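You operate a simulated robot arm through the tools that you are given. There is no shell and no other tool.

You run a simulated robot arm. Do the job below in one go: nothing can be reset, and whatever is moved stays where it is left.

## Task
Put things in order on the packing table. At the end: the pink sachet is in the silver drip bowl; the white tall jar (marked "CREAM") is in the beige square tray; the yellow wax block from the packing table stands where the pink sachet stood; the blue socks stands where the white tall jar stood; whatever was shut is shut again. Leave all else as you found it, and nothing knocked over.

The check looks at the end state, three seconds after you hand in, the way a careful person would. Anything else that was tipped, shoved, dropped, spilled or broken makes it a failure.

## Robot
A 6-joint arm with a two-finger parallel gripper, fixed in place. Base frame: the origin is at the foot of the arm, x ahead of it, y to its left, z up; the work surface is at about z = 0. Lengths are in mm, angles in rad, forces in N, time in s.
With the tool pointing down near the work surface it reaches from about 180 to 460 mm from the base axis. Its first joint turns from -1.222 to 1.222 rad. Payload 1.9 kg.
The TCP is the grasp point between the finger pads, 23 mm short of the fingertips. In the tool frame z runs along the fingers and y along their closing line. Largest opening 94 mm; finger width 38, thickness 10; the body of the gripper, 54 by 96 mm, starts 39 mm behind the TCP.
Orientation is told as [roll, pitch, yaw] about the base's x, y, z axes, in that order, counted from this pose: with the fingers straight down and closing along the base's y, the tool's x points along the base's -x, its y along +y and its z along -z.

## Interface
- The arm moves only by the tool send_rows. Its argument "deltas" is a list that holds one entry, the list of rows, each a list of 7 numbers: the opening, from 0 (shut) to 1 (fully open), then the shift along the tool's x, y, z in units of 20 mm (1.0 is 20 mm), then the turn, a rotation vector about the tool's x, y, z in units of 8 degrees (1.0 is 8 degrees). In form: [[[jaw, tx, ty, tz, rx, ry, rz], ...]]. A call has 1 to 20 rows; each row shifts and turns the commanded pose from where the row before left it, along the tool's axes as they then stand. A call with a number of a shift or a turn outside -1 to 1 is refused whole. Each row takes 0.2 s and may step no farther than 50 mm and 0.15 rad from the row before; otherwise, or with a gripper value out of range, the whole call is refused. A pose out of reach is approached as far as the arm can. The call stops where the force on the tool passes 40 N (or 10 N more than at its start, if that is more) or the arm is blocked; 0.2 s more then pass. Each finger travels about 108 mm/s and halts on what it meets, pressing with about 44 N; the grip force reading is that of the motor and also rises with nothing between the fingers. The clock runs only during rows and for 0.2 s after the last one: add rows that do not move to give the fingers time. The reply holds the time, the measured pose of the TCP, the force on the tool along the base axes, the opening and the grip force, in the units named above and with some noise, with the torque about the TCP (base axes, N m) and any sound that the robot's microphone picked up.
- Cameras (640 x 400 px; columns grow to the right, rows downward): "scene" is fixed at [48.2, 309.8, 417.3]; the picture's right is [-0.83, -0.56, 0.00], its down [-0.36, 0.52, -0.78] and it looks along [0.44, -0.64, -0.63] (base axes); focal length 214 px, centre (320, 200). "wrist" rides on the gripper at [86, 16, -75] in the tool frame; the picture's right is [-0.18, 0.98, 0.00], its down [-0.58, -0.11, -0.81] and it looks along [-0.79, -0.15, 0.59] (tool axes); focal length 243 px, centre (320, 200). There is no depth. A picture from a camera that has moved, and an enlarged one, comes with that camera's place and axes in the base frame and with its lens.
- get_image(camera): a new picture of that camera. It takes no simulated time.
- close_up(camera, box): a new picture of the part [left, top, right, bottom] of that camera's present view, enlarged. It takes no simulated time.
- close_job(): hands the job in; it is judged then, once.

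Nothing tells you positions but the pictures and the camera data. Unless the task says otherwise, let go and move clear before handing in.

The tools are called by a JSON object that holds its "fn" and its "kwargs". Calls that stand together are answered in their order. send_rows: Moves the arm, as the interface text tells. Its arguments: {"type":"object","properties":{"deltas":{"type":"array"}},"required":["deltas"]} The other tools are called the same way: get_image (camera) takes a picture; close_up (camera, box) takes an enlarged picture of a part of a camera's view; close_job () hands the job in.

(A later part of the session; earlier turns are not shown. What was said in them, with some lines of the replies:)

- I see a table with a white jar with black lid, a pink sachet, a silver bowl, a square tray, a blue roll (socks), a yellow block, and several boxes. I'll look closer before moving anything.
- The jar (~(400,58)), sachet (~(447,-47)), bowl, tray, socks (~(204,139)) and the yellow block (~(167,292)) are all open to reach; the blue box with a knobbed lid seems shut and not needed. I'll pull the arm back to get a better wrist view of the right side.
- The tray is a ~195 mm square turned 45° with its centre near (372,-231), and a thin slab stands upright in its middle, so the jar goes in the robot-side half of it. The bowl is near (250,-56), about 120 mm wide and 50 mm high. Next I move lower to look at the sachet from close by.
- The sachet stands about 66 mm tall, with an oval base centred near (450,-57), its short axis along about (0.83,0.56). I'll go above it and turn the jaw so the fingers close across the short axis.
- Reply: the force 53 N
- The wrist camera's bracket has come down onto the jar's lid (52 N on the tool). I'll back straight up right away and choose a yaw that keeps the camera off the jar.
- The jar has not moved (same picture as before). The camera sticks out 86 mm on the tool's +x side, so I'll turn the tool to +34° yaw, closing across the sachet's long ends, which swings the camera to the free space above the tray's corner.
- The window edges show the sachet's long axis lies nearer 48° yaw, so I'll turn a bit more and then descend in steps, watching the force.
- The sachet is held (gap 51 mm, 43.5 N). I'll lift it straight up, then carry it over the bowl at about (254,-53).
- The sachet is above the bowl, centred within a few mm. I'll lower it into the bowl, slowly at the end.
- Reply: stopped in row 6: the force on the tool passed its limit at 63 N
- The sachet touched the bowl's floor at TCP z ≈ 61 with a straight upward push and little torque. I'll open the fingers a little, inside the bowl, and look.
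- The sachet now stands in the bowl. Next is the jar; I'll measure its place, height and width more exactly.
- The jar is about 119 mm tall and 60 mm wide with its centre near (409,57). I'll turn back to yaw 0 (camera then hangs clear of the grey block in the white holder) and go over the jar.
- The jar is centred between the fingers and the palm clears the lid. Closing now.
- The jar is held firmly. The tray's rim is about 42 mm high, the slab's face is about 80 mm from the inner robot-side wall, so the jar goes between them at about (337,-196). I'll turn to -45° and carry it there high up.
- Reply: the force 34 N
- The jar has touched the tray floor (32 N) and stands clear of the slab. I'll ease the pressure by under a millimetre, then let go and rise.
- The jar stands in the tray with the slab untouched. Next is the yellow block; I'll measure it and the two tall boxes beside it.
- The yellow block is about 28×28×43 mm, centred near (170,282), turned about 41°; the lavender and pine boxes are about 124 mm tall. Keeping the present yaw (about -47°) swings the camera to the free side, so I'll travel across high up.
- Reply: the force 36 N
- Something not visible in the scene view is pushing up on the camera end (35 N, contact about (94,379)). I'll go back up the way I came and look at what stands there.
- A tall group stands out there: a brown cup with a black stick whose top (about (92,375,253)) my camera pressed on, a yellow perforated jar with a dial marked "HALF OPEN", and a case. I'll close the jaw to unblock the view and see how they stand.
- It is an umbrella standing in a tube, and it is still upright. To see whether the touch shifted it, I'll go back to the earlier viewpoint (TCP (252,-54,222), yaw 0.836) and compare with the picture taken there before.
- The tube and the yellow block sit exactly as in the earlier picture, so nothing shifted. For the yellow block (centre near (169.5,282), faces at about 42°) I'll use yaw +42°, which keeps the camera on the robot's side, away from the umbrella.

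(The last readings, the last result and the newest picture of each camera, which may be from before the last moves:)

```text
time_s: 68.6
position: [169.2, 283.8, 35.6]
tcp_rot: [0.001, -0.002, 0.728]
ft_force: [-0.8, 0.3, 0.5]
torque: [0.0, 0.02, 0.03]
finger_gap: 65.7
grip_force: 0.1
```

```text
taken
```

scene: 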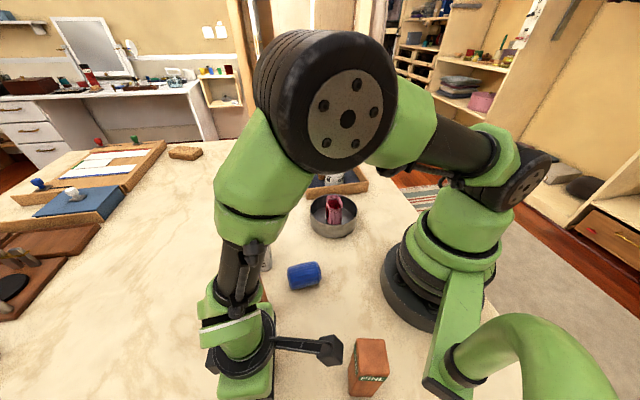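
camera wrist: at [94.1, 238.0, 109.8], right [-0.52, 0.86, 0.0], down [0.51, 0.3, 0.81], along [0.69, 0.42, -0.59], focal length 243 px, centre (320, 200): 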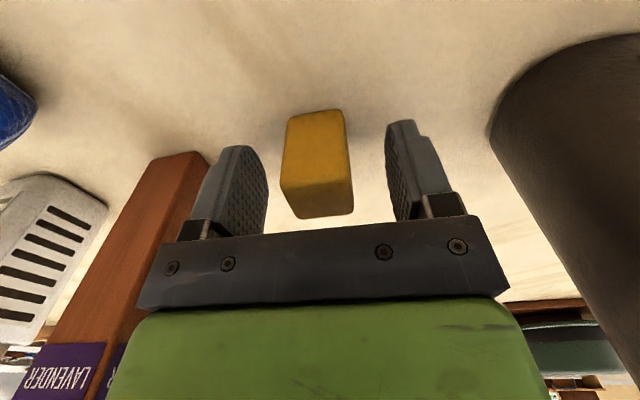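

The block is centred between the fingers and nothing is being touched. Closing on it.

{"fn": "send_rows", "kwargs": {"deltas": [[[0.12, 0, 0, 0, 0, 0, 0], [0.12, 0, 0, 0, 0, 0, 0], [0.12, 0, 0, 0, 0, 0, 0]]]}}

{"fn": "get_image", "kwargs": {"camera": "wrist"}}

```text
time_s: 69.4
position: [170.5, 283.0, 36.6]
tcp_rot: [0.0, -0.003, 0.728]
ft_force: [0.4, 0.3, -1.1]
torque: [-0.06, -0.02, -0.02]
finger_gap: 29.1
grip_force: 44.0
```

```text
taken
camera wrist: at [94.1, 237.9, 109.9], right [-0.52, 0.86, 0.0], down [0.51, 0.3, 0.81], along [0.69, 0.42, -0.59], focal length 243 px, centre (320, 200)
```

wrist: 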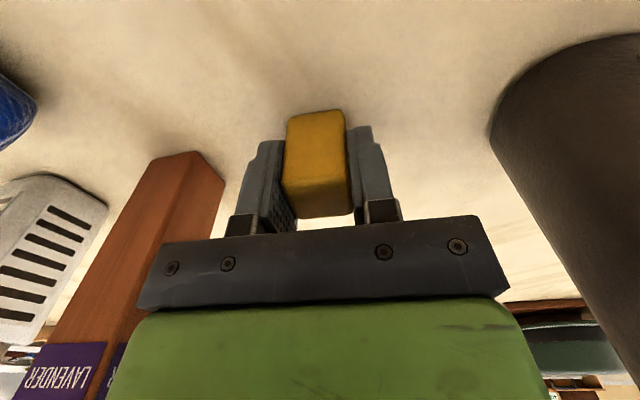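

{"fn": "send_rows", "kwargs": {"deltas": [[[0.12, 0, 0, -0.5, 0, 0, 0], [0.12, 0, 0, -1, 0, 0, 0], [0.12, 0, 0, -1, 0, 0, 0], [0.12, 0, 0, -1, 0, 0, 0], [0.12, 0, 0, -1, 0, 0, 0], [0.12, 0, 0, -1, 0, 0, 0], [0.12, 0, 0, -1, 0, 0, 0], [0.12, 0, 0, -1, 0, 0, 0], [0.12, 0, 0, -0.8, 0, 0, 0], [0.12, 0, 0, 0, 0, 0, 0]]]}}

{"fn": "get_image", "kwargs": {"camera": "wrist"}}

```text
time_s: 71.6
position: [170.9, 282.2, 201.8]
tcp_rot: [0.002, -0.002, 0.728]
ft_force: [-0.8, 0.3, -0.2]
torque: [0.02, 0.02, 0.02]
finger_gap: 29.0
grip_force: 43.9
```

```text
taken
camera wrist: at [95.6, 236.6, 276.2], right [-0.52, 0.86, 0.0], down [0.51, 0.3, 0.81], along [0.69, 0.42, -0.59], focal length 243 px, centre (320, 200)
```

wrist: 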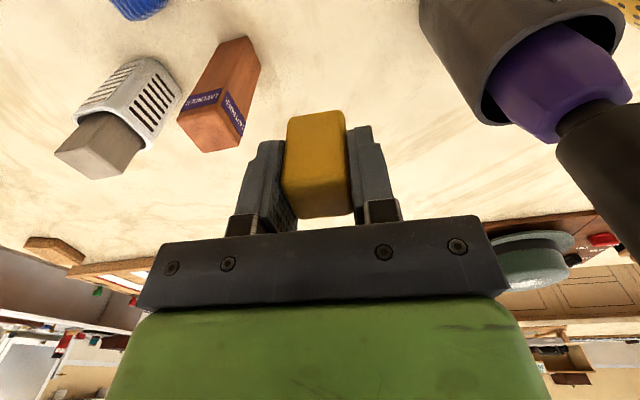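

{"fn": "send_rows", "kwargs": {"deltas": [[[0.12, 0.234, -0.922, 0, 0, 0, 0], [0.12, 0.234, -0.922, 0, 0, 0, 0], [0.12, 0.234, -0.922, 0, 0, 0, 0], [0.12, 0.234, -0.922, 0, 0, 0, 0], [0.12, 0.234, -0.922, 0, 0, 0, 0], [0.12, 0.234, -0.922, 0, 0, 0, 0], [0.12, 0.234, -0.922, 0, 0, 0, 0], [0.12, 0.234, -0.922, 0, 0, 0, 0], [0.12, 0.234, -0.922, 0, 0, 0, 0], [0.12, -0.096, -0.971, 0, 0, 0, 0], [0.12, -0.096, -0.971, 0, 0, 0, 0], [0.12, -0.096, -0.971, 0, 0, 0, 0], [0.12, -0.096, -0.971, 0, 0, 0, 0], [0.12, -0.096, -0.971, 0, 0, 0, 0], [0.12, -0.096, -0.971, 0, 0, 0, 0], [0.12, -0.096, -0.971, 0, 0, 0, 0], [0.12, -0.096, -0.971, 0, 0, 0, 0], [0.12, -0.096, -0.971, 0, 0, 0, 0], [0.12, -0.096, -0.971, 0, 0, 0, 0]]]}}

{"fn": "send_rows", "kwargs": {"deltas": [[[0.12, -0.096, -0.971, 0.3, 0, 0, 0], [0.12, -0.096, -0.971, 0.3, 0, 0, 0], [0.12, -0.096, -0.971, 0.3, 0, 0, 0], [0.12, -0.096, -0.971, 0.3, 0, 0, 0], [0.12, 0, 0, 0, 0, 0, 0]]]}}

{"fn": "get_image", "kwargs": {"camera": "wrist"}}

{"fn": "get_image", "kwargs": {"camera": "scene"}}

```text
time_s: 75.6
position: [390.6, -3.5, 200.8]
tcp_rot: [0.001, -0.002, 0.728]
ft_force: [0.2, -0.2, -0.1]
torque: [-0.02, -0.01, 0.01]
finger_gap: 29.1
grip_force: 44.2
```

```text
time_s: 76.8
position: [447.8, -53.9, 176.5]
tcp_rot: [0.001, -0.001, 0.725]
ft_force: [-0.2, -0.6, -0.6]
torque: [-0.01, 0.0, 0.01]
finger_gap: 29.2
grip_force: 43.5
```

```text
taken
camera wrist: at [372.4, -100.4, 250.9], right [-0.52, 0.86, 0.0], down [0.51, 0.3, 0.81], along [0.69, 0.42, -0.59], focal length 243 px, centre (320, 200)
```

wrist: 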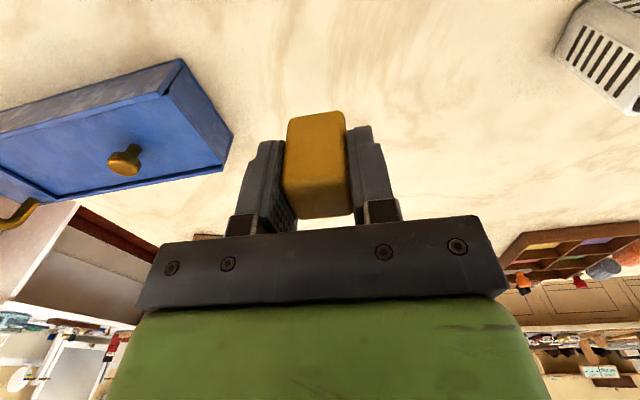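

```text
taken
```

scene: 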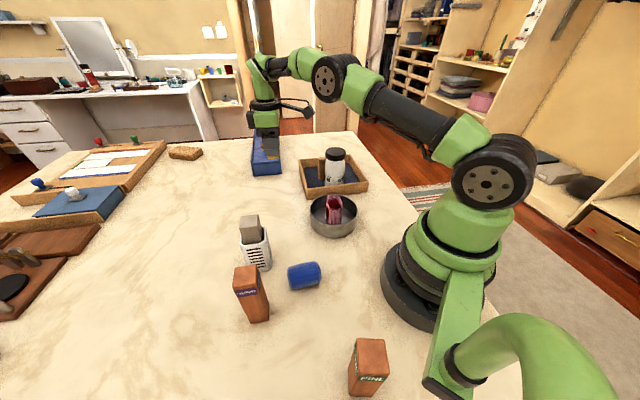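

The block hangs straight above the sachet's old place (450,-56). I'll trim the position by about 3 mm and lower it.

{"fn": "send_rows", "kwargs": {"deltas": [[[0.12, -0.07, -0.13, 0.8, 0, 0, 0], [0.12, 0, 0, 1, 0, 0, 0], [0.12, 0, 0, 1, 0, 0, 0], [0.12, 0, 0, 1, 0, 0, 0], [0.12, 0, 0, 1, 0, 0, 0], [0.12, 0, 0, 0.8, 0, 0, 0], [0.12, 0, 0, 0.5, 0, 0, 0], [0.12, 0, 0, 0.3, 0, 0, 0], [0.12, 0, 0, 0, 0, 0, 0]]]}}

{"fn": "get_image", "kwargs": {"camera": "wrist"}}

```text
time_s: 78.8
position: [452.5, -55.5, 49.0]
tcp_rot: [0.002, -0.002, 0.727]
ft_force: [-0.1, 0.4, -0.3]
torque: [0.04, 0.0, -0.01]
finger_gap: 29.1
grip_force: 44.4
```

```text
taken
camera wrist: at [376.4, -100.6, 122.8], right [-0.52, 0.86, 0.0], down [0.51, 0.3, 0.81], along [0.69, 0.42, -0.59], focal length 243 px, centre (320, 200)
```

wrist: 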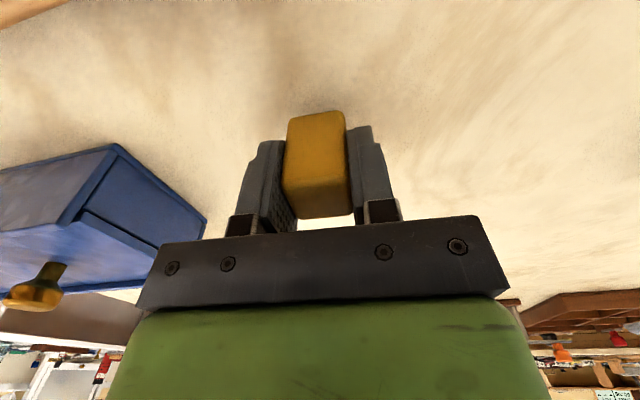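

{"fn": "send_rows", "kwargs": {"deltas": [[[0.12, 0, 0, 0.15, 0, 0, 0], [0.12, 0, 0, 0.12, 0, 0, 0], [0.12, 0, 0, 0.1, 0, 0, 0], [0.12, 0, 0, 0.06, 0, 0, 0], [0.12, 0, 0, 0, 0, 0, 0]]]}}

```text
time_s: 80.0
position: [451.8, -54.1, 40.1]
tcp_rot: [0.002, -0.002, 0.728]
ft_force: [-0.7, 0.0, -1.0]
torque: [-0.02, 0.04, 0.0]
finger_gap: 29.3
grip_force: 44.3
```

{"fn": "send_rows", "kwargs": {"deltas": [[[0.12, 0, 0, 0.06, 0, 0, 0], [0.12, 0, 0, 0.06, 0, 0, 0], [0.12, 0, 0, 0.05, 0, 0, 0], [0.12, 0, 0, 0, 0, 0, 0]]]}}

```text
time_s: 81.0
position: [451.9, -54.3, 37.0]
tcp_rot: [0.003, -0.002, 0.728]
ft_force: [-0.4, 0.4, -0.9]
torque: [-0.01, 0.0, 0.02]
finger_gap: 29.1
grip_force: 43.5
```

{"fn": "send_rows", "kwargs": {"deltas": [[[0.12, 0, 0, 0.05, 0, 0, 0], [0.12, 0, 0, 0, 0, 0, 0]]]}}

{"fn": "close_up", "kwargs": {"camera": "wrist", "box": [220, 70, 420, 240]}}

```text
time_s: 81.6
position: [452.6, -54.9, 36.1]
tcp_rot: [0.002, -0.002, 0.728]
ft_force: [-0.9, 0.4, 5.9]
torque: [0.06, 0.04, -0.05]
finger_gap: 29.1
grip_force: 44.4
```

```text
2.35 times, centred on (320, 155) of wrist
camera zoom: at [376.2, -100.2, 109.7], right [-0.52, 0.86, 0.0], down [0.51, 0.3, 0.81], along [0.69, 0.42, -0.59], focal length 571 px, centre (320, 306)
```

zoom: 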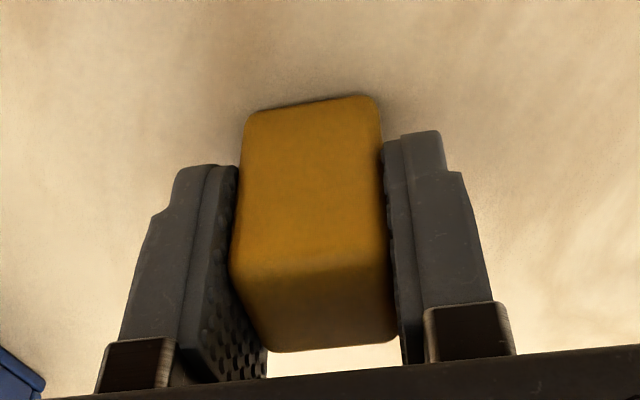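

Contact is felt (6 N) and the block stands on the table. I'll open the fingers and rise.

{"fn": "send_rows", "kwargs": {"deltas": [[[0.35, 0, 0, 0, 0, 0, 0], [0.6, 0, 0, 0, 0, 0, 0], [0.8, 0, 0, 0, 0, 0, 0], [0.8, 0, 0, -0.5, 0, 0, 0], [0.8, 0, 0, -1, 0, 0, 0], [0.8, 0, 0, -1, 0, 0, 0], [0.8, 0, 0, -1, 0, 0, 0], [1, 0, 0, -1, 0, 0, 0], [1, 0, 0, -1, 0, 0, 0], [1, 0, 0, -1, 0, 0, 0], [1, 0, 0, -1, 0, 0, 0], [1, 0, 0, 0, 0, 0, 0]]]}}

{"fn": "get_image", "kwargs": {"camera": "wrist"}}

{"fn": "close_up", "kwargs": {"camera": "scene", "box": [230, 115, 390, 240]}}

```text
time_s: 84.2
position: [450.5, -57.3, 185.9]
tcp_rot: [0.002, -0.003, 0.729]
ft_force: [0.3, 0.1, 0.0]
torque: [0.02, 0.02, 0.05]
finger_gap: 94.1
grip_force: 0.1
```

```text
taken
camera wrist: at [375.0, -101.3, 260.1], right [-0.52, 0.86, 0.0], down [0.51, 0.3, 0.81], along [0.69, 0.42, -0.59], focal length 243 px, centre (320, 200)
```

wrist: 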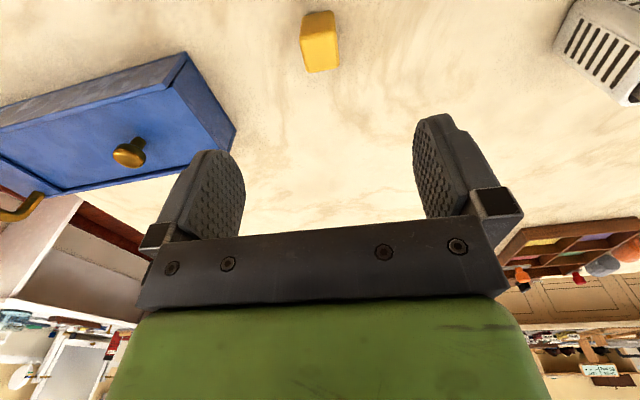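

```text
3.20 times, centred on (310, 178) of scene
camera zoom: at [48.2, 309.8, 417.3], right [-0.83, -0.56, 0.0], down [-0.36, 0.52, -0.78], along [0.44, -0.64, -0.63], focal length 686 px, centre (352, 272)
```

zoom: 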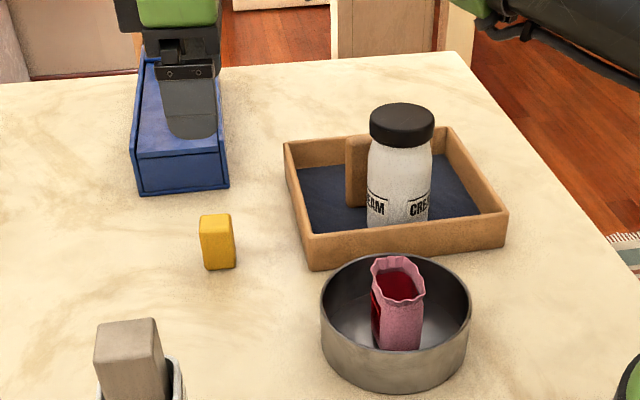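

The yellow block stands where the sachet stood. Next the socks: a roll about 46 mm thick and 60 mm long, centre near (211,127), axis at about 50°. I'll go above it with the fingers set to close across its thickness.

{"fn": "send_rows", "kwargs": {"deltas": [[[1, 0, 0, 0, 0, 0, 0.2], [1, 0.215, 0.984, 0, 0, 0, 0], [1, 0.215, 0.984, 0, 0, 0, 0], [1, 0.215, 0.984, 0, 0, 0, 0], [1, 0.215, 0.984, 0, 0, 0, 0], [1, 0.215, 0.984, 0, 0, 0, 0], [1, 0.215, 0.984, 0, 0, 0, 0], [1, 0.215, 0.984, 0, 0, 0, 0], [1, 0.215, 0.984, 0, 0, 0, 0], [1, 0.215, 0.984, 0, 0, 0, 0], [1, 0.215, 0.984, 0, 0, 0, 0], [1, 0.215, 0.984, 0, 0, 0, 0], [1, 0.215, 0.984, 0, 0, 0, 0], [1, 0.215, 0.984, 0, 0, 0, 0], [1, 0.215, 0.984, 0, 0, 0, 0], [1, 0.215, 0.984, 0, 0, 0, 0], [1, 0, 0, 0, 0, 0, 0]]]}}

{"fn": "get_image", "kwargs": {"camera": "wrist"}}

{"fn": "get_image", "kwargs": {"camera": "scene"}}

```text
time_s: 87.8
position: [211.8, 129.8, 185.1]
tcp_rot: [0.0, -0.001, 0.701]
ft_force: [0.1, 1.1, -0.2]
torque: [0.01, 0.02, 0.0]
finger_gap: 94.2
grip_force: 0.0
```

```text
taken
camera wrist: at [134.9, 86.2, 259.7], right [-0.49, 0.87, 0.0], down [0.51, 0.29, 0.81], along [0.7, 0.4, -0.59], focal length 243 px, centre (320, 200)
```

wrist: 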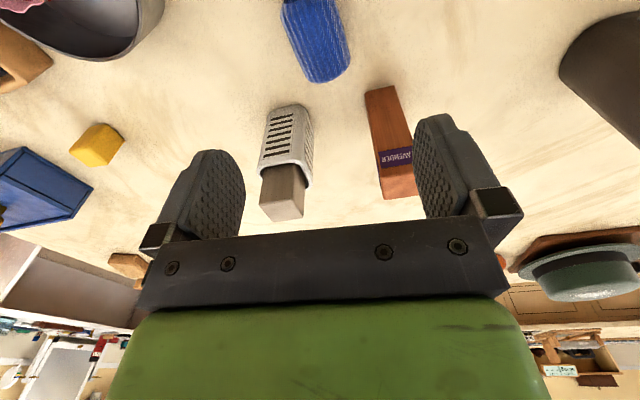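

```text
taken
```

scene: 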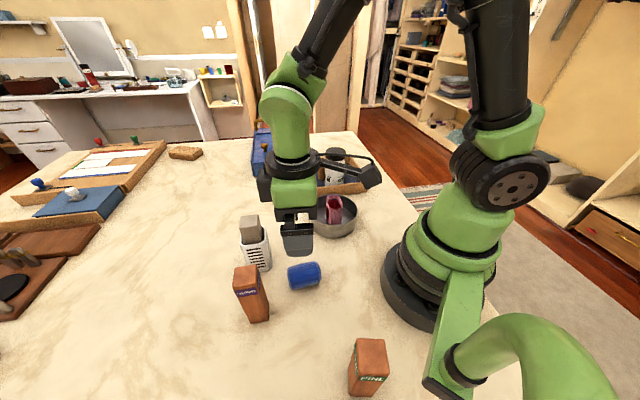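

{"fn": "close_up", "kwargs": {"camera": "wrist", "box": [250, 0, 390, 100]}}

{"fn": "close_up", "kwargs": {"camera": "scene", "box": [260, 240, 350, 310]}}

```text
4.00 times, centred on (320, 50) of wrist
camera zoom: at [134.9, 86.2, 259.7], right [-0.49, 0.87, 0.0], down [0.51, 0.29, 0.81], along [0.7, 0.4, -0.59], focal length 970 px, centre (320, 800)
```

zoom: 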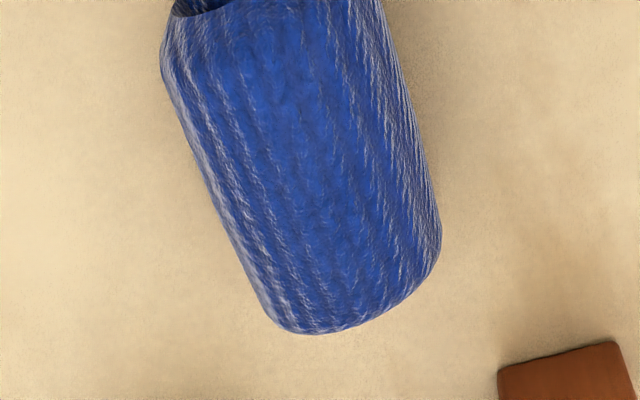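

```text
5.71 times, centred on (305, 275) of scene
camera zoom: at [48.2, 309.8, 417.3], right [-0.83, -0.56, 0.0], down [-0.36, 0.52, -0.78], along [0.44, -0.64, -0.63], focal length 1226 px, centre (406, -229)
```

zoom: 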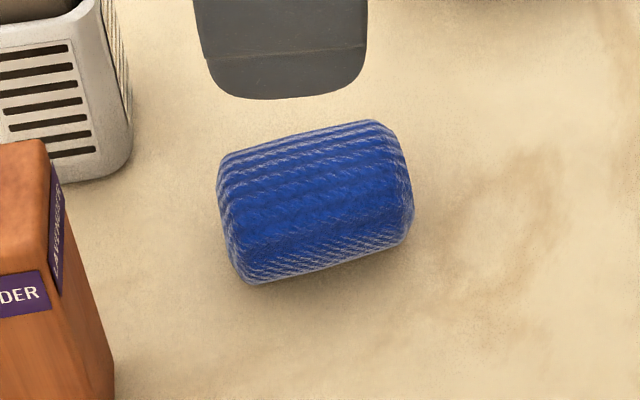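

Refined: axis about 51°, centre (210.7,128.5). I'll turn to 51° yaw and lower around the socks.

{"fn": "send_rows", "kwargs": {"deltas": [[[1, 0, 0, 0, 0, 0, -0.675], [1, 0, 0, 0, 0, 0, -0.675], [1, 0, 0, 1, 0, 0, 0], [1, 0, 0, 1, 0, 0, 0], [1, 0, 0, 1, 0, 0, 0], [1, 0, 0, 1, 0, 0, 0], [1, 0, 0, 1, 0, 0, 0], [1, 0, 0, 0, 0, 0, 0]]]}}

{"fn": "get_image", "kwargs": {"camera": "wrist"}}

```text
time_s: 89.6
position: [213.9, 129.0, 85.4]
tcp_rot: [0.002, 0.0, 0.888]
ft_force: [0.2, -0.6, 0.1]
torque: [0.01, 0.03, 0.01]
finger_gap: 94.1
grip_force: 0.1
```

```text
taken
camera wrist: at [145.0, 72.0, 159.4], right [-0.65, 0.76, 0.0], down [0.45, 0.38, 0.81], along [0.62, 0.52, -0.59], focal length 243 px, centre (320, 200)
```

wrist: 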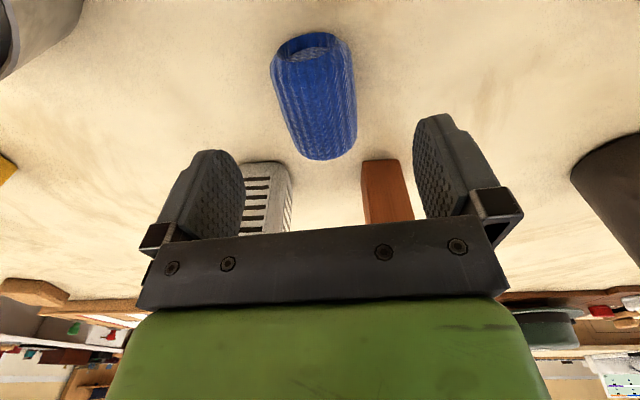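

{"fn": "send_rows", "kwargs": {"deltas": [[[1, 0, 0, 0.9, 0, 0, 0], [1, 0, 0, 0.9, 0, 0, 0], [1, 0, 0, 0.7, 0, 0, 0], [1, 0, 0, 0.35, 0, 0, 0], [1, 0, 0, 0, 0, 0, 0]]]}}

{"fn": "get_image", "kwargs": {"camera": "wrist"}}

{"fn": "close_up", "kwargs": {"camera": "scene", "box": [220, 180, 400, 320]}}

```text
time_s: 90.8
position: [212.6, 130.1, 28.3]
tcp_rot: [-0.001, -0.002, 0.889]
ft_force: [-0.3, 0.3, 0.0]
torque: [0.0, 0.03, -0.02]
finger_gap: 94.0
grip_force: 0.0
```

```text
taken
camera wrist: at [144.2, 73.2, 103.1], right [-0.65, 0.76, 0.0], down [0.45, 0.38, 0.81], along [0.62, 0.52, -0.59], focal length 243 px, centre (320, 200)
```

wrist: 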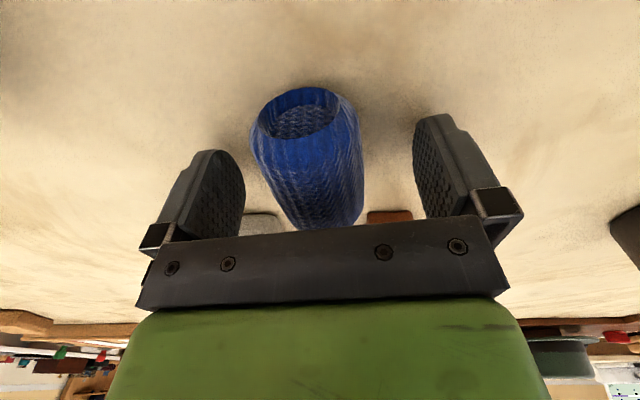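

```text
2.86 times, centred on (310, 250) of scene
camera zoom: at [48.2, 309.8, 417.3], right [-0.83, -0.56, 0.0], down [-0.36, 0.52, -0.78], along [0.44, -0.64, -0.63], focal length 613 px, centre (349, 57)
```

zoom: 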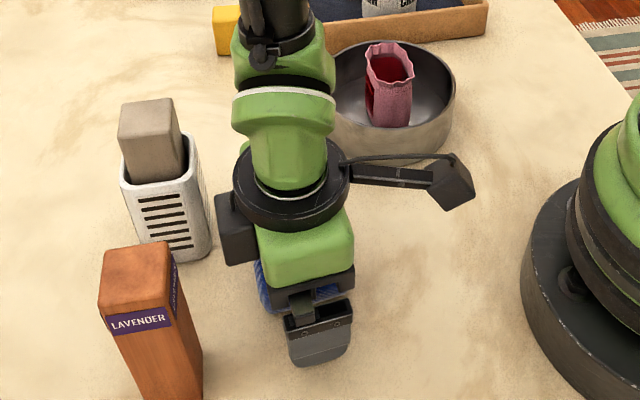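

{"fn": "send_rows", "kwargs": {"deltas": [[[0.3, 0, 0, 0, 0, 0, 0], [0.3, 0, 0, 0, 0, 0, 0], [0.3, 0, 0, 0, 0, 0, 0]]]}}

{"fn": "get_image", "kwargs": {"camera": "wrist"}}

```text
time_s: 91.6
position: [211.2, 130.6, 28.5]
tcp_rot: [0.0, -0.002, 0.889]
ft_force: [-0.4, 0.6, 0.6]
torque: [-0.01, 0.01, 0.06]
finger_gap: 44.1
grip_force: 44.4
```

```text
taken
camera wrist: at [144.1, 73.1, 103.2], right [-0.65, 0.76, 0.0], down [0.45, 0.38, 0.81], along [0.62, 0.52, -0.59], focal length 243 px, centre (320, 200)
```

wrist: 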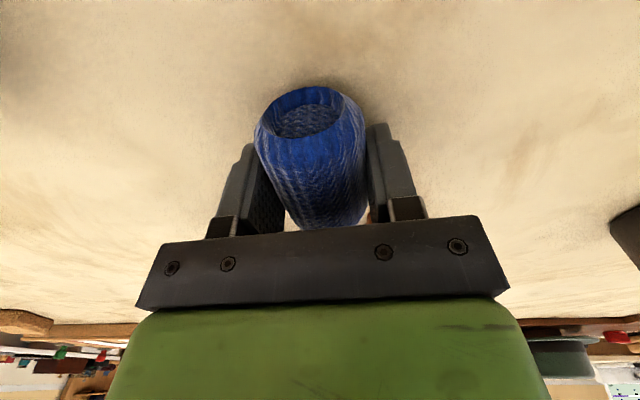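

The socks are held (44 mm). I'll lift and carry them to the jar's old place at (409,57).

{"fn": "send_rows", "kwargs": {"deltas": [[[0.3, 0, 0, -0.5, 0, 0, 0], [0.3, 0, 0, -1, 0, 0, 0], [0.3, 0, 0, -1, 0, 0, 0], [0.3, 0, 0, -1, 0, 0, 0], [0.3, 0, 0, -1, 0, 0, 0], [0.3, 0, 0, -1, 0, 0, 0], [0.3, 0, 0, -1, 0, 0, 0], [0.3, 0, 0, -1, 0, 0, 0], [0.3, 0, 0, -0.5, 0, 0, 0], [0.3, 0, 0, 0, 0, 0, 0]]]}}

{"fn": "get_image", "kwargs": {"camera": "wrist"}}

```text
time_s: 93.8
position: [212.3, 130.3, 190.0]
tcp_rot: [0.003, -0.004, 0.887]
ft_force: [0.4, -0.6, -0.4]
torque: [0.02, -0.01, 0.02]
finger_gap: 43.9
grip_force: 44.2
```

```text
taken
camera wrist: at [144.6, 72.2, 263.1], right [-0.65, 0.76, 0.0], down [0.45, 0.38, 0.81], along [0.62, 0.52, -0.59], focal length 243 px, centre (320, 200)
```

wrist: 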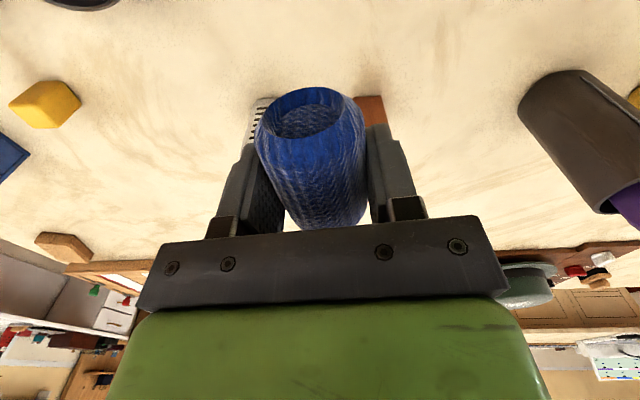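

{"fn": "send_rows", "kwargs": {"deltas": [[[0.3, -0.341, -0.995, 0, 0, 0, 0], [0.3, -0.341, -0.995, 0, 0, 0, 0], [0.3, -0.341, -0.995, 0, 0, 0, 0], [0.3, -0.341, -0.995, 0, 0, 0, 0], [0.3, -0.341, -0.995, 0, 0, 0, 0], [0.3, -0.341, -0.995, 0, 0, 0, 0], [0.3, -0.341, -0.995, 0, 0, 0, 0], [0.3, -0.341, -0.995, 0, 0, 0, 0], [0.3, -0.341, -0.995, 0, 0, 0, 0], [0.3, -0.341, -0.995, 0, 0, 0, 0], [0.3, 0, 0, 0, 0, 0, 0]]]}}

{"fn": "get_image", "kwargs": {"camera": "wrist"}}

{"fn": "get_image", "kwargs": {"camera": "scene"}}

```text
time_s: 96.2
position: [408.5, 57.0, 188.5]
tcp_rot: [0.002, -0.002, 0.888]
ft_force: [-0.3, -0.1, -0.8]
torque: [0.01, 0.02, -0.04]
finger_gap: 44.0
grip_force: 44.1
```

```text
taken
camera wrist: at [341.3, -0.5, 262.9], right [-0.65, 0.76, 0.0], down [0.45, 0.38, 0.81], along [0.61, 0.52, -0.59], focal length 243 px, centre (320, 200)
```

wrist: 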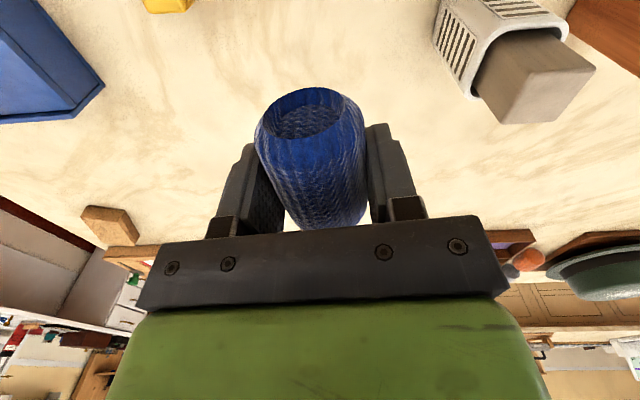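

```text
taken
```

scene: 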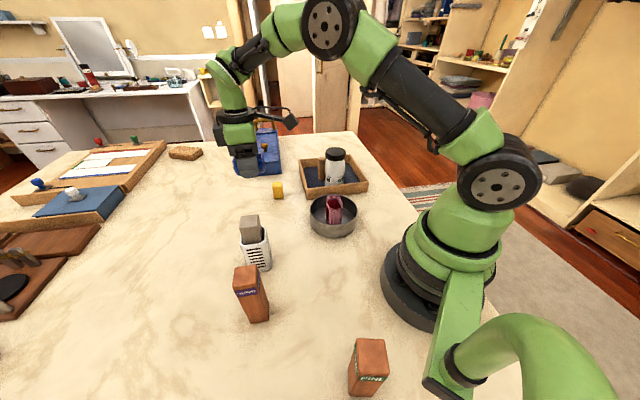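

{"fn": "send_rows", "kwargs": {"deltas": [[[0.3, -0.05, -0.02, 0.8, 0, 0, 0], [0.3, 0, 0, 1, 0, 0, 0], [0.3, 0, 0, 1, 0, 0, 0], [0.3, 0, 0, 1, 0, 0, 0], [0.3, 0, 0, 1, 0, 0, 0], [0.3, 0, 0, 1, 0, 0, 0], [0.3, 0, 0, 0.9, 0, 0, 0], [0.3, 0, 0, 0.5, 0, 0, 0], [0.3, 0, 0, 0.2, 0, 0, 0], [0.3, 0, 0, 0, 0, 0, 0]]]}}

{"fn": "get_image", "kwargs": {"camera": "wrist"}}

```text
time_s: 98.4
position: [408.4, 58.5, 42.1]
tcp_rot: [0.001, -0.002, 0.888]
ft_force: [-0.9, 0.8, -1.2]
torque: [-0.02, 0.01, -0.01]
finger_gap: 44.3
grip_force: 44.1
```

```text
taken
camera wrist: at [341.5, 0.3, 115.8], right [-0.65, 0.76, 0.0], down [0.45, 0.38, 0.81], along [0.62, 0.52, -0.59], focal length 243 px, centre (320, 200)
```

wrist: 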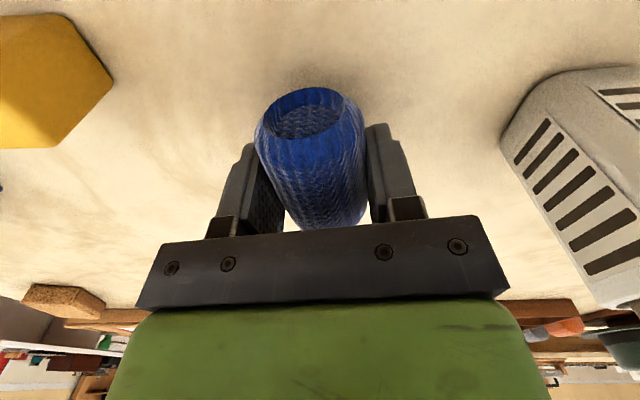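

{"fn": "send_rows", "kwargs": {"deltas": [[[0.3, 0, 0, 0.25, 0, 0, 0], [0.3, 0, 0, 0.2, 0, 0, 0], [0.3, 0, 0, 0.1, 0, 0, 0], [0.3, 0, 0, 0, 0, 0, 0]]]}}

```text
time_s: 99.4
position: [409.5, 57.1, 29.2]
tcp_rot: [0.001, -0.002, 0.888]
ft_force: [-0.3, 0.6, -0.9]
torque: [0.03, 0.02, -0.02]
finger_gap: 43.9
grip_force: 43.8
```

{"fn": "send_rows", "kwargs": {"deltas": [[[0.3, 0, 0, 0.05, 0, 0, 0], [0.3, 0, 0, 0.04, 0, 0, 0], [0.3, 0, 0, 0, 0, 0, 0]]]}}

{"fn": "close_up", "kwargs": {"camera": "wrist", "box": [220, 60, 420, 240]}}

```text
time_s: 100.2
position: [410.7, 58.0, 29.4]
tcp_rot: [0.0, -0.004, 0.889]
ft_force: [-8.6, -5.2, 22.1]
torque: [-0.17, 0.3, -0.03]
finger_gap: 44.1
grip_force: 43.7
```

```text
2.22 times, centred on (320, 150) of wrist
camera zoom: at [342.4, 0.8, 102.9], right [-0.65, 0.76, 0.0], down [0.45, 0.38, 0.81], along [0.62, 0.52, -0.59], focal length 539 px, centre (320, 311)
```

zoom: 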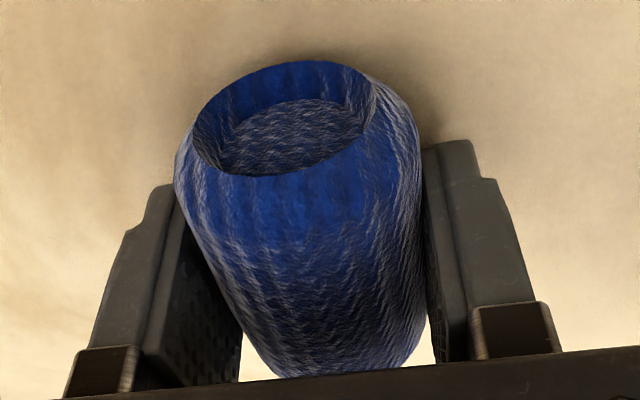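

{"fn": "send_rows", "kwargs": {"deltas": [[[0.3, 0, 0, -0.04, 0, 0, 0], [0.5, 0, 0, 0, 0, 0, 0], [0.55, 0, 0, 0, 0, 0, 0], [0.62, 0, 0, 0, 0, 0, 0], [0.62, 0, 0, 0, 0, 0, 0]]]}}

{"fn": "get_image", "kwargs": {"camera": "wrist"}}

```text
time_s: 101.4
position: [410.2, 57.9, 28.2]
tcp_rot: [0.001, 0.0, 0.888]
ft_force: [-0.1, 0.2, -0.2]
torque: [0.01, -0.01, 0.02]
finger_gap: 58.4
grip_force: 0.1
```

```text
taken
camera wrist: at [342.3, 1.1, 102.9], right [-0.65, 0.76, 0.0], down [0.45, 0.38, 0.81], along [0.62, 0.52, -0.59], focal length 243 px, centre (320, 200)
```

wrist: 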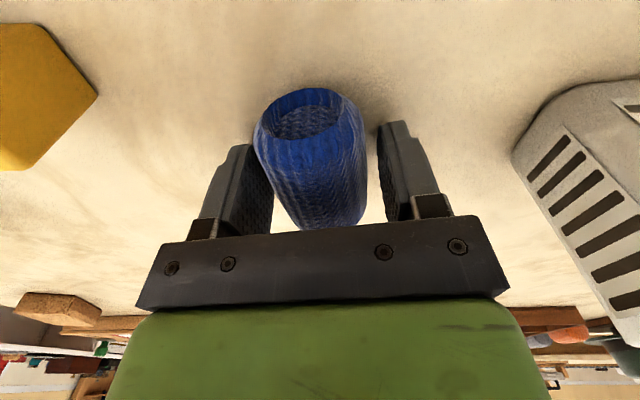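

The socks rest freely between the fingers without rolling. I'll open wider and rise straight up.

{"fn": "send_rows", "kwargs": {"deltas": [[[0.8, 0, 0, 0, 0, 0, 0], [0.85, 0, 0, 0, 0, 0, 0], [0.85, 0, 0, -0.5, 0, 0, 0], [0.85, 0, 0, -1, 0, 0, 0], [0.85, 0, 0, -1, 0, 0, 0], [0.85, 0, 0, -1, 0, 0, 0], [1, 0, 0, -1, 0, 0, 0], [1, 0, 0, -1, 0, 0, 0], [1, 0, 0, -1, 0, 0, 0], [1, 0, 0, -1, 0, 0, 0], [1, 0, 0, -1, 0, 0, 0], [1, 0, 0, 0, 0, 0, 0]]]}}

{"fn": "get_image", "kwargs": {"camera": "wrist"}}

{"fn": "get_image", "kwargs": {"camera": "scene"}}

```text
time_s: 104.0
position: [410.7, 55.9, 202.3]
tcp_rot: [0.001, -0.002, 0.889]
ft_force: [-0.8, 0.7, -0.2]
torque: [-0.02, 0.0, 0.02]
finger_gap: 94.1
grip_force: 0.0
```

```text
taken
camera wrist: at [342.8, -0.6, 275.1], right [-0.65, 0.76, 0.0], down [0.45, 0.38, 0.81], along [0.62, 0.52, -0.59], focal length 243 px, centre (320, 200)
```

wrist: 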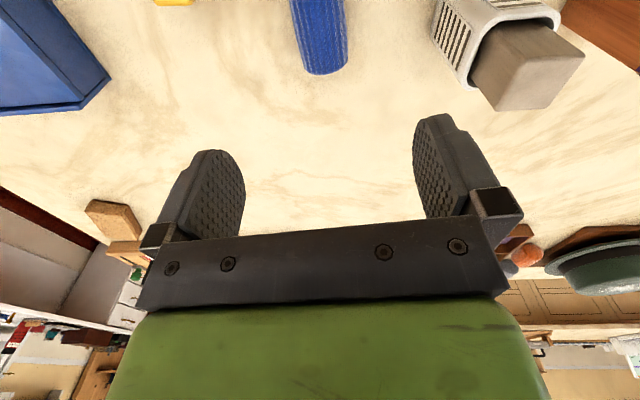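

```text
taken
```

scene: 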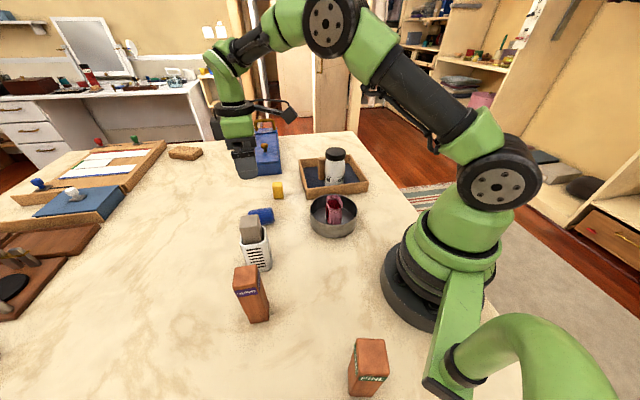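

{"fn": "send_rows", "kwargs": {"deltas": [[[1, 0, 0, -1, 0, 0, 0], [1, 0, 0, -1, 0, 0, 0], [1, 0.95, 0.153, -1, 0, 0, 0], [1, 0.95, 0.153, -1, 0, 0, 0], [1, 0.95, 0.153, -1, 0, 0, 0], [1, 0.95, 0.153, -1, 0, 0, 0], [1, 0.95, 0.153, -0.8, 0, 0, 0], [1, 0.95, 0.153, -0.6, 0, 0, 0], [1, 0, 0, 0, 0, 0, 0.91], [1, 0, 0, 0, 0, 0, 0.91], [1, 0, 0, 0, 0, 0, 0.91], [1, 0, 0, 0, 0, 0, 0.91], [1, 0, 0, 0, 0, 0, 0.91], [1, 0, 0, 0, 0, 0, 0.91], [1, 0, 0, 0, 0, 0, 0.91], [1, 0, 0, 0, 0, 0, 0]]]}}

{"fn": "get_image", "kwargs": {"camera": "wrist"}}

{"fn": "close_up", "kwargs": {"camera": "scene", "box": [220, 110, 400, 260]}}

{"fn": "close_up", "kwargs": {"camera": "scene", "box": [200, 220, 420, 400]}}

```text
time_s: 107.4
position: [323.0, -19.9, 348.1]
tcp_rot: [0.003, 0.001, -0.004]
ft_force: [-0.2, 0.2, 0.8]
torque: [-0.04, -0.03, 0.0]
finger_gap: 93.9
grip_force: 0.1
```

```text
taken
camera wrist: at [236.0, -4.0, 421.2], right [0.19, 0.98, 0.0], down [0.58, -0.11, 0.81], along [0.79, -0.15, -0.59], focal length 243 px, centre (320, 200)
```

wrist: 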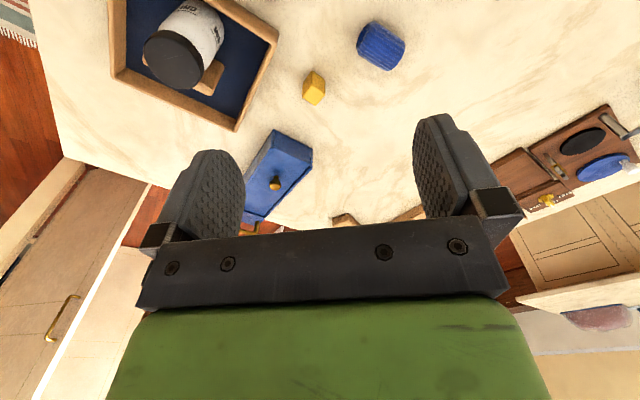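

```text
2.67 times, centred on (310, 185) of scene
camera zoom: at [48.2, 309.8, 417.3], right [-0.83, -0.56, 0.0], down [-0.36, 0.52, -0.78], along [0.44, -0.64, -0.63], focal length 572 px, centre (347, 240)
```

zoom: 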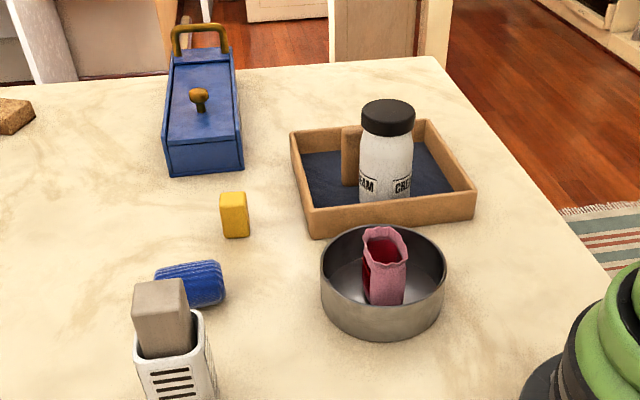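

```text
2.22 times, centred on (310, 310) of scene
camera zoom: at [48.2, 309.8, 417.3], right [-0.83, -0.56, 0.0], down [-0.36, 0.52, -0.78], along [0.44, -0.64, -0.63], focal length 477 px, centre (342, -44)
```

zoom: 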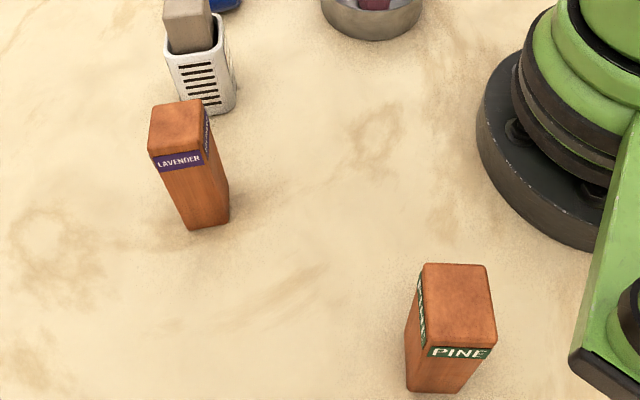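

Everything is in place: the sachet is in the bowl, the jar is in the tray beside the untouched slab, and the yellow block is on the sachet's old place. The socks are on the jar's old place. The blue box is still shut and the arm is clear, so I'm handing in.

{"fn": "close_job", "kwargs": {}}

```text
The job is handed in.
```

I handed the job in with all four items where you asked, going by my last pictures; the check hasn't reported back.

- **Pink sachet:** standing upright in the silver drip bowl.
- **White tall jar ("CREAM"):** standing in the beige square tray, in the half nearest the robot. The slab already standing in the tray was not moved.
- **Yellow wax block:** standing where the sachet stood.
- **Blue socks:** where the jar stood, lying on their side as I found them.
- **Shut things:** I opened nothing, and the blue box is still shut.

The camera on the wrist touched two things along the way:

- **Jar lid:** the camera came down on it at about 52 N before the jar was moved. The jar did not shift.
- **Umbrella:** the camera pressed on the handle of the umbrella in the brown tube, at about 35 N. The tube stands where it did in an earlier picture, and the umbrella is upright. I had no earlier picture of the handle itself, so I can't rule out a slight change there.

The arm has let go and is clear of the table.
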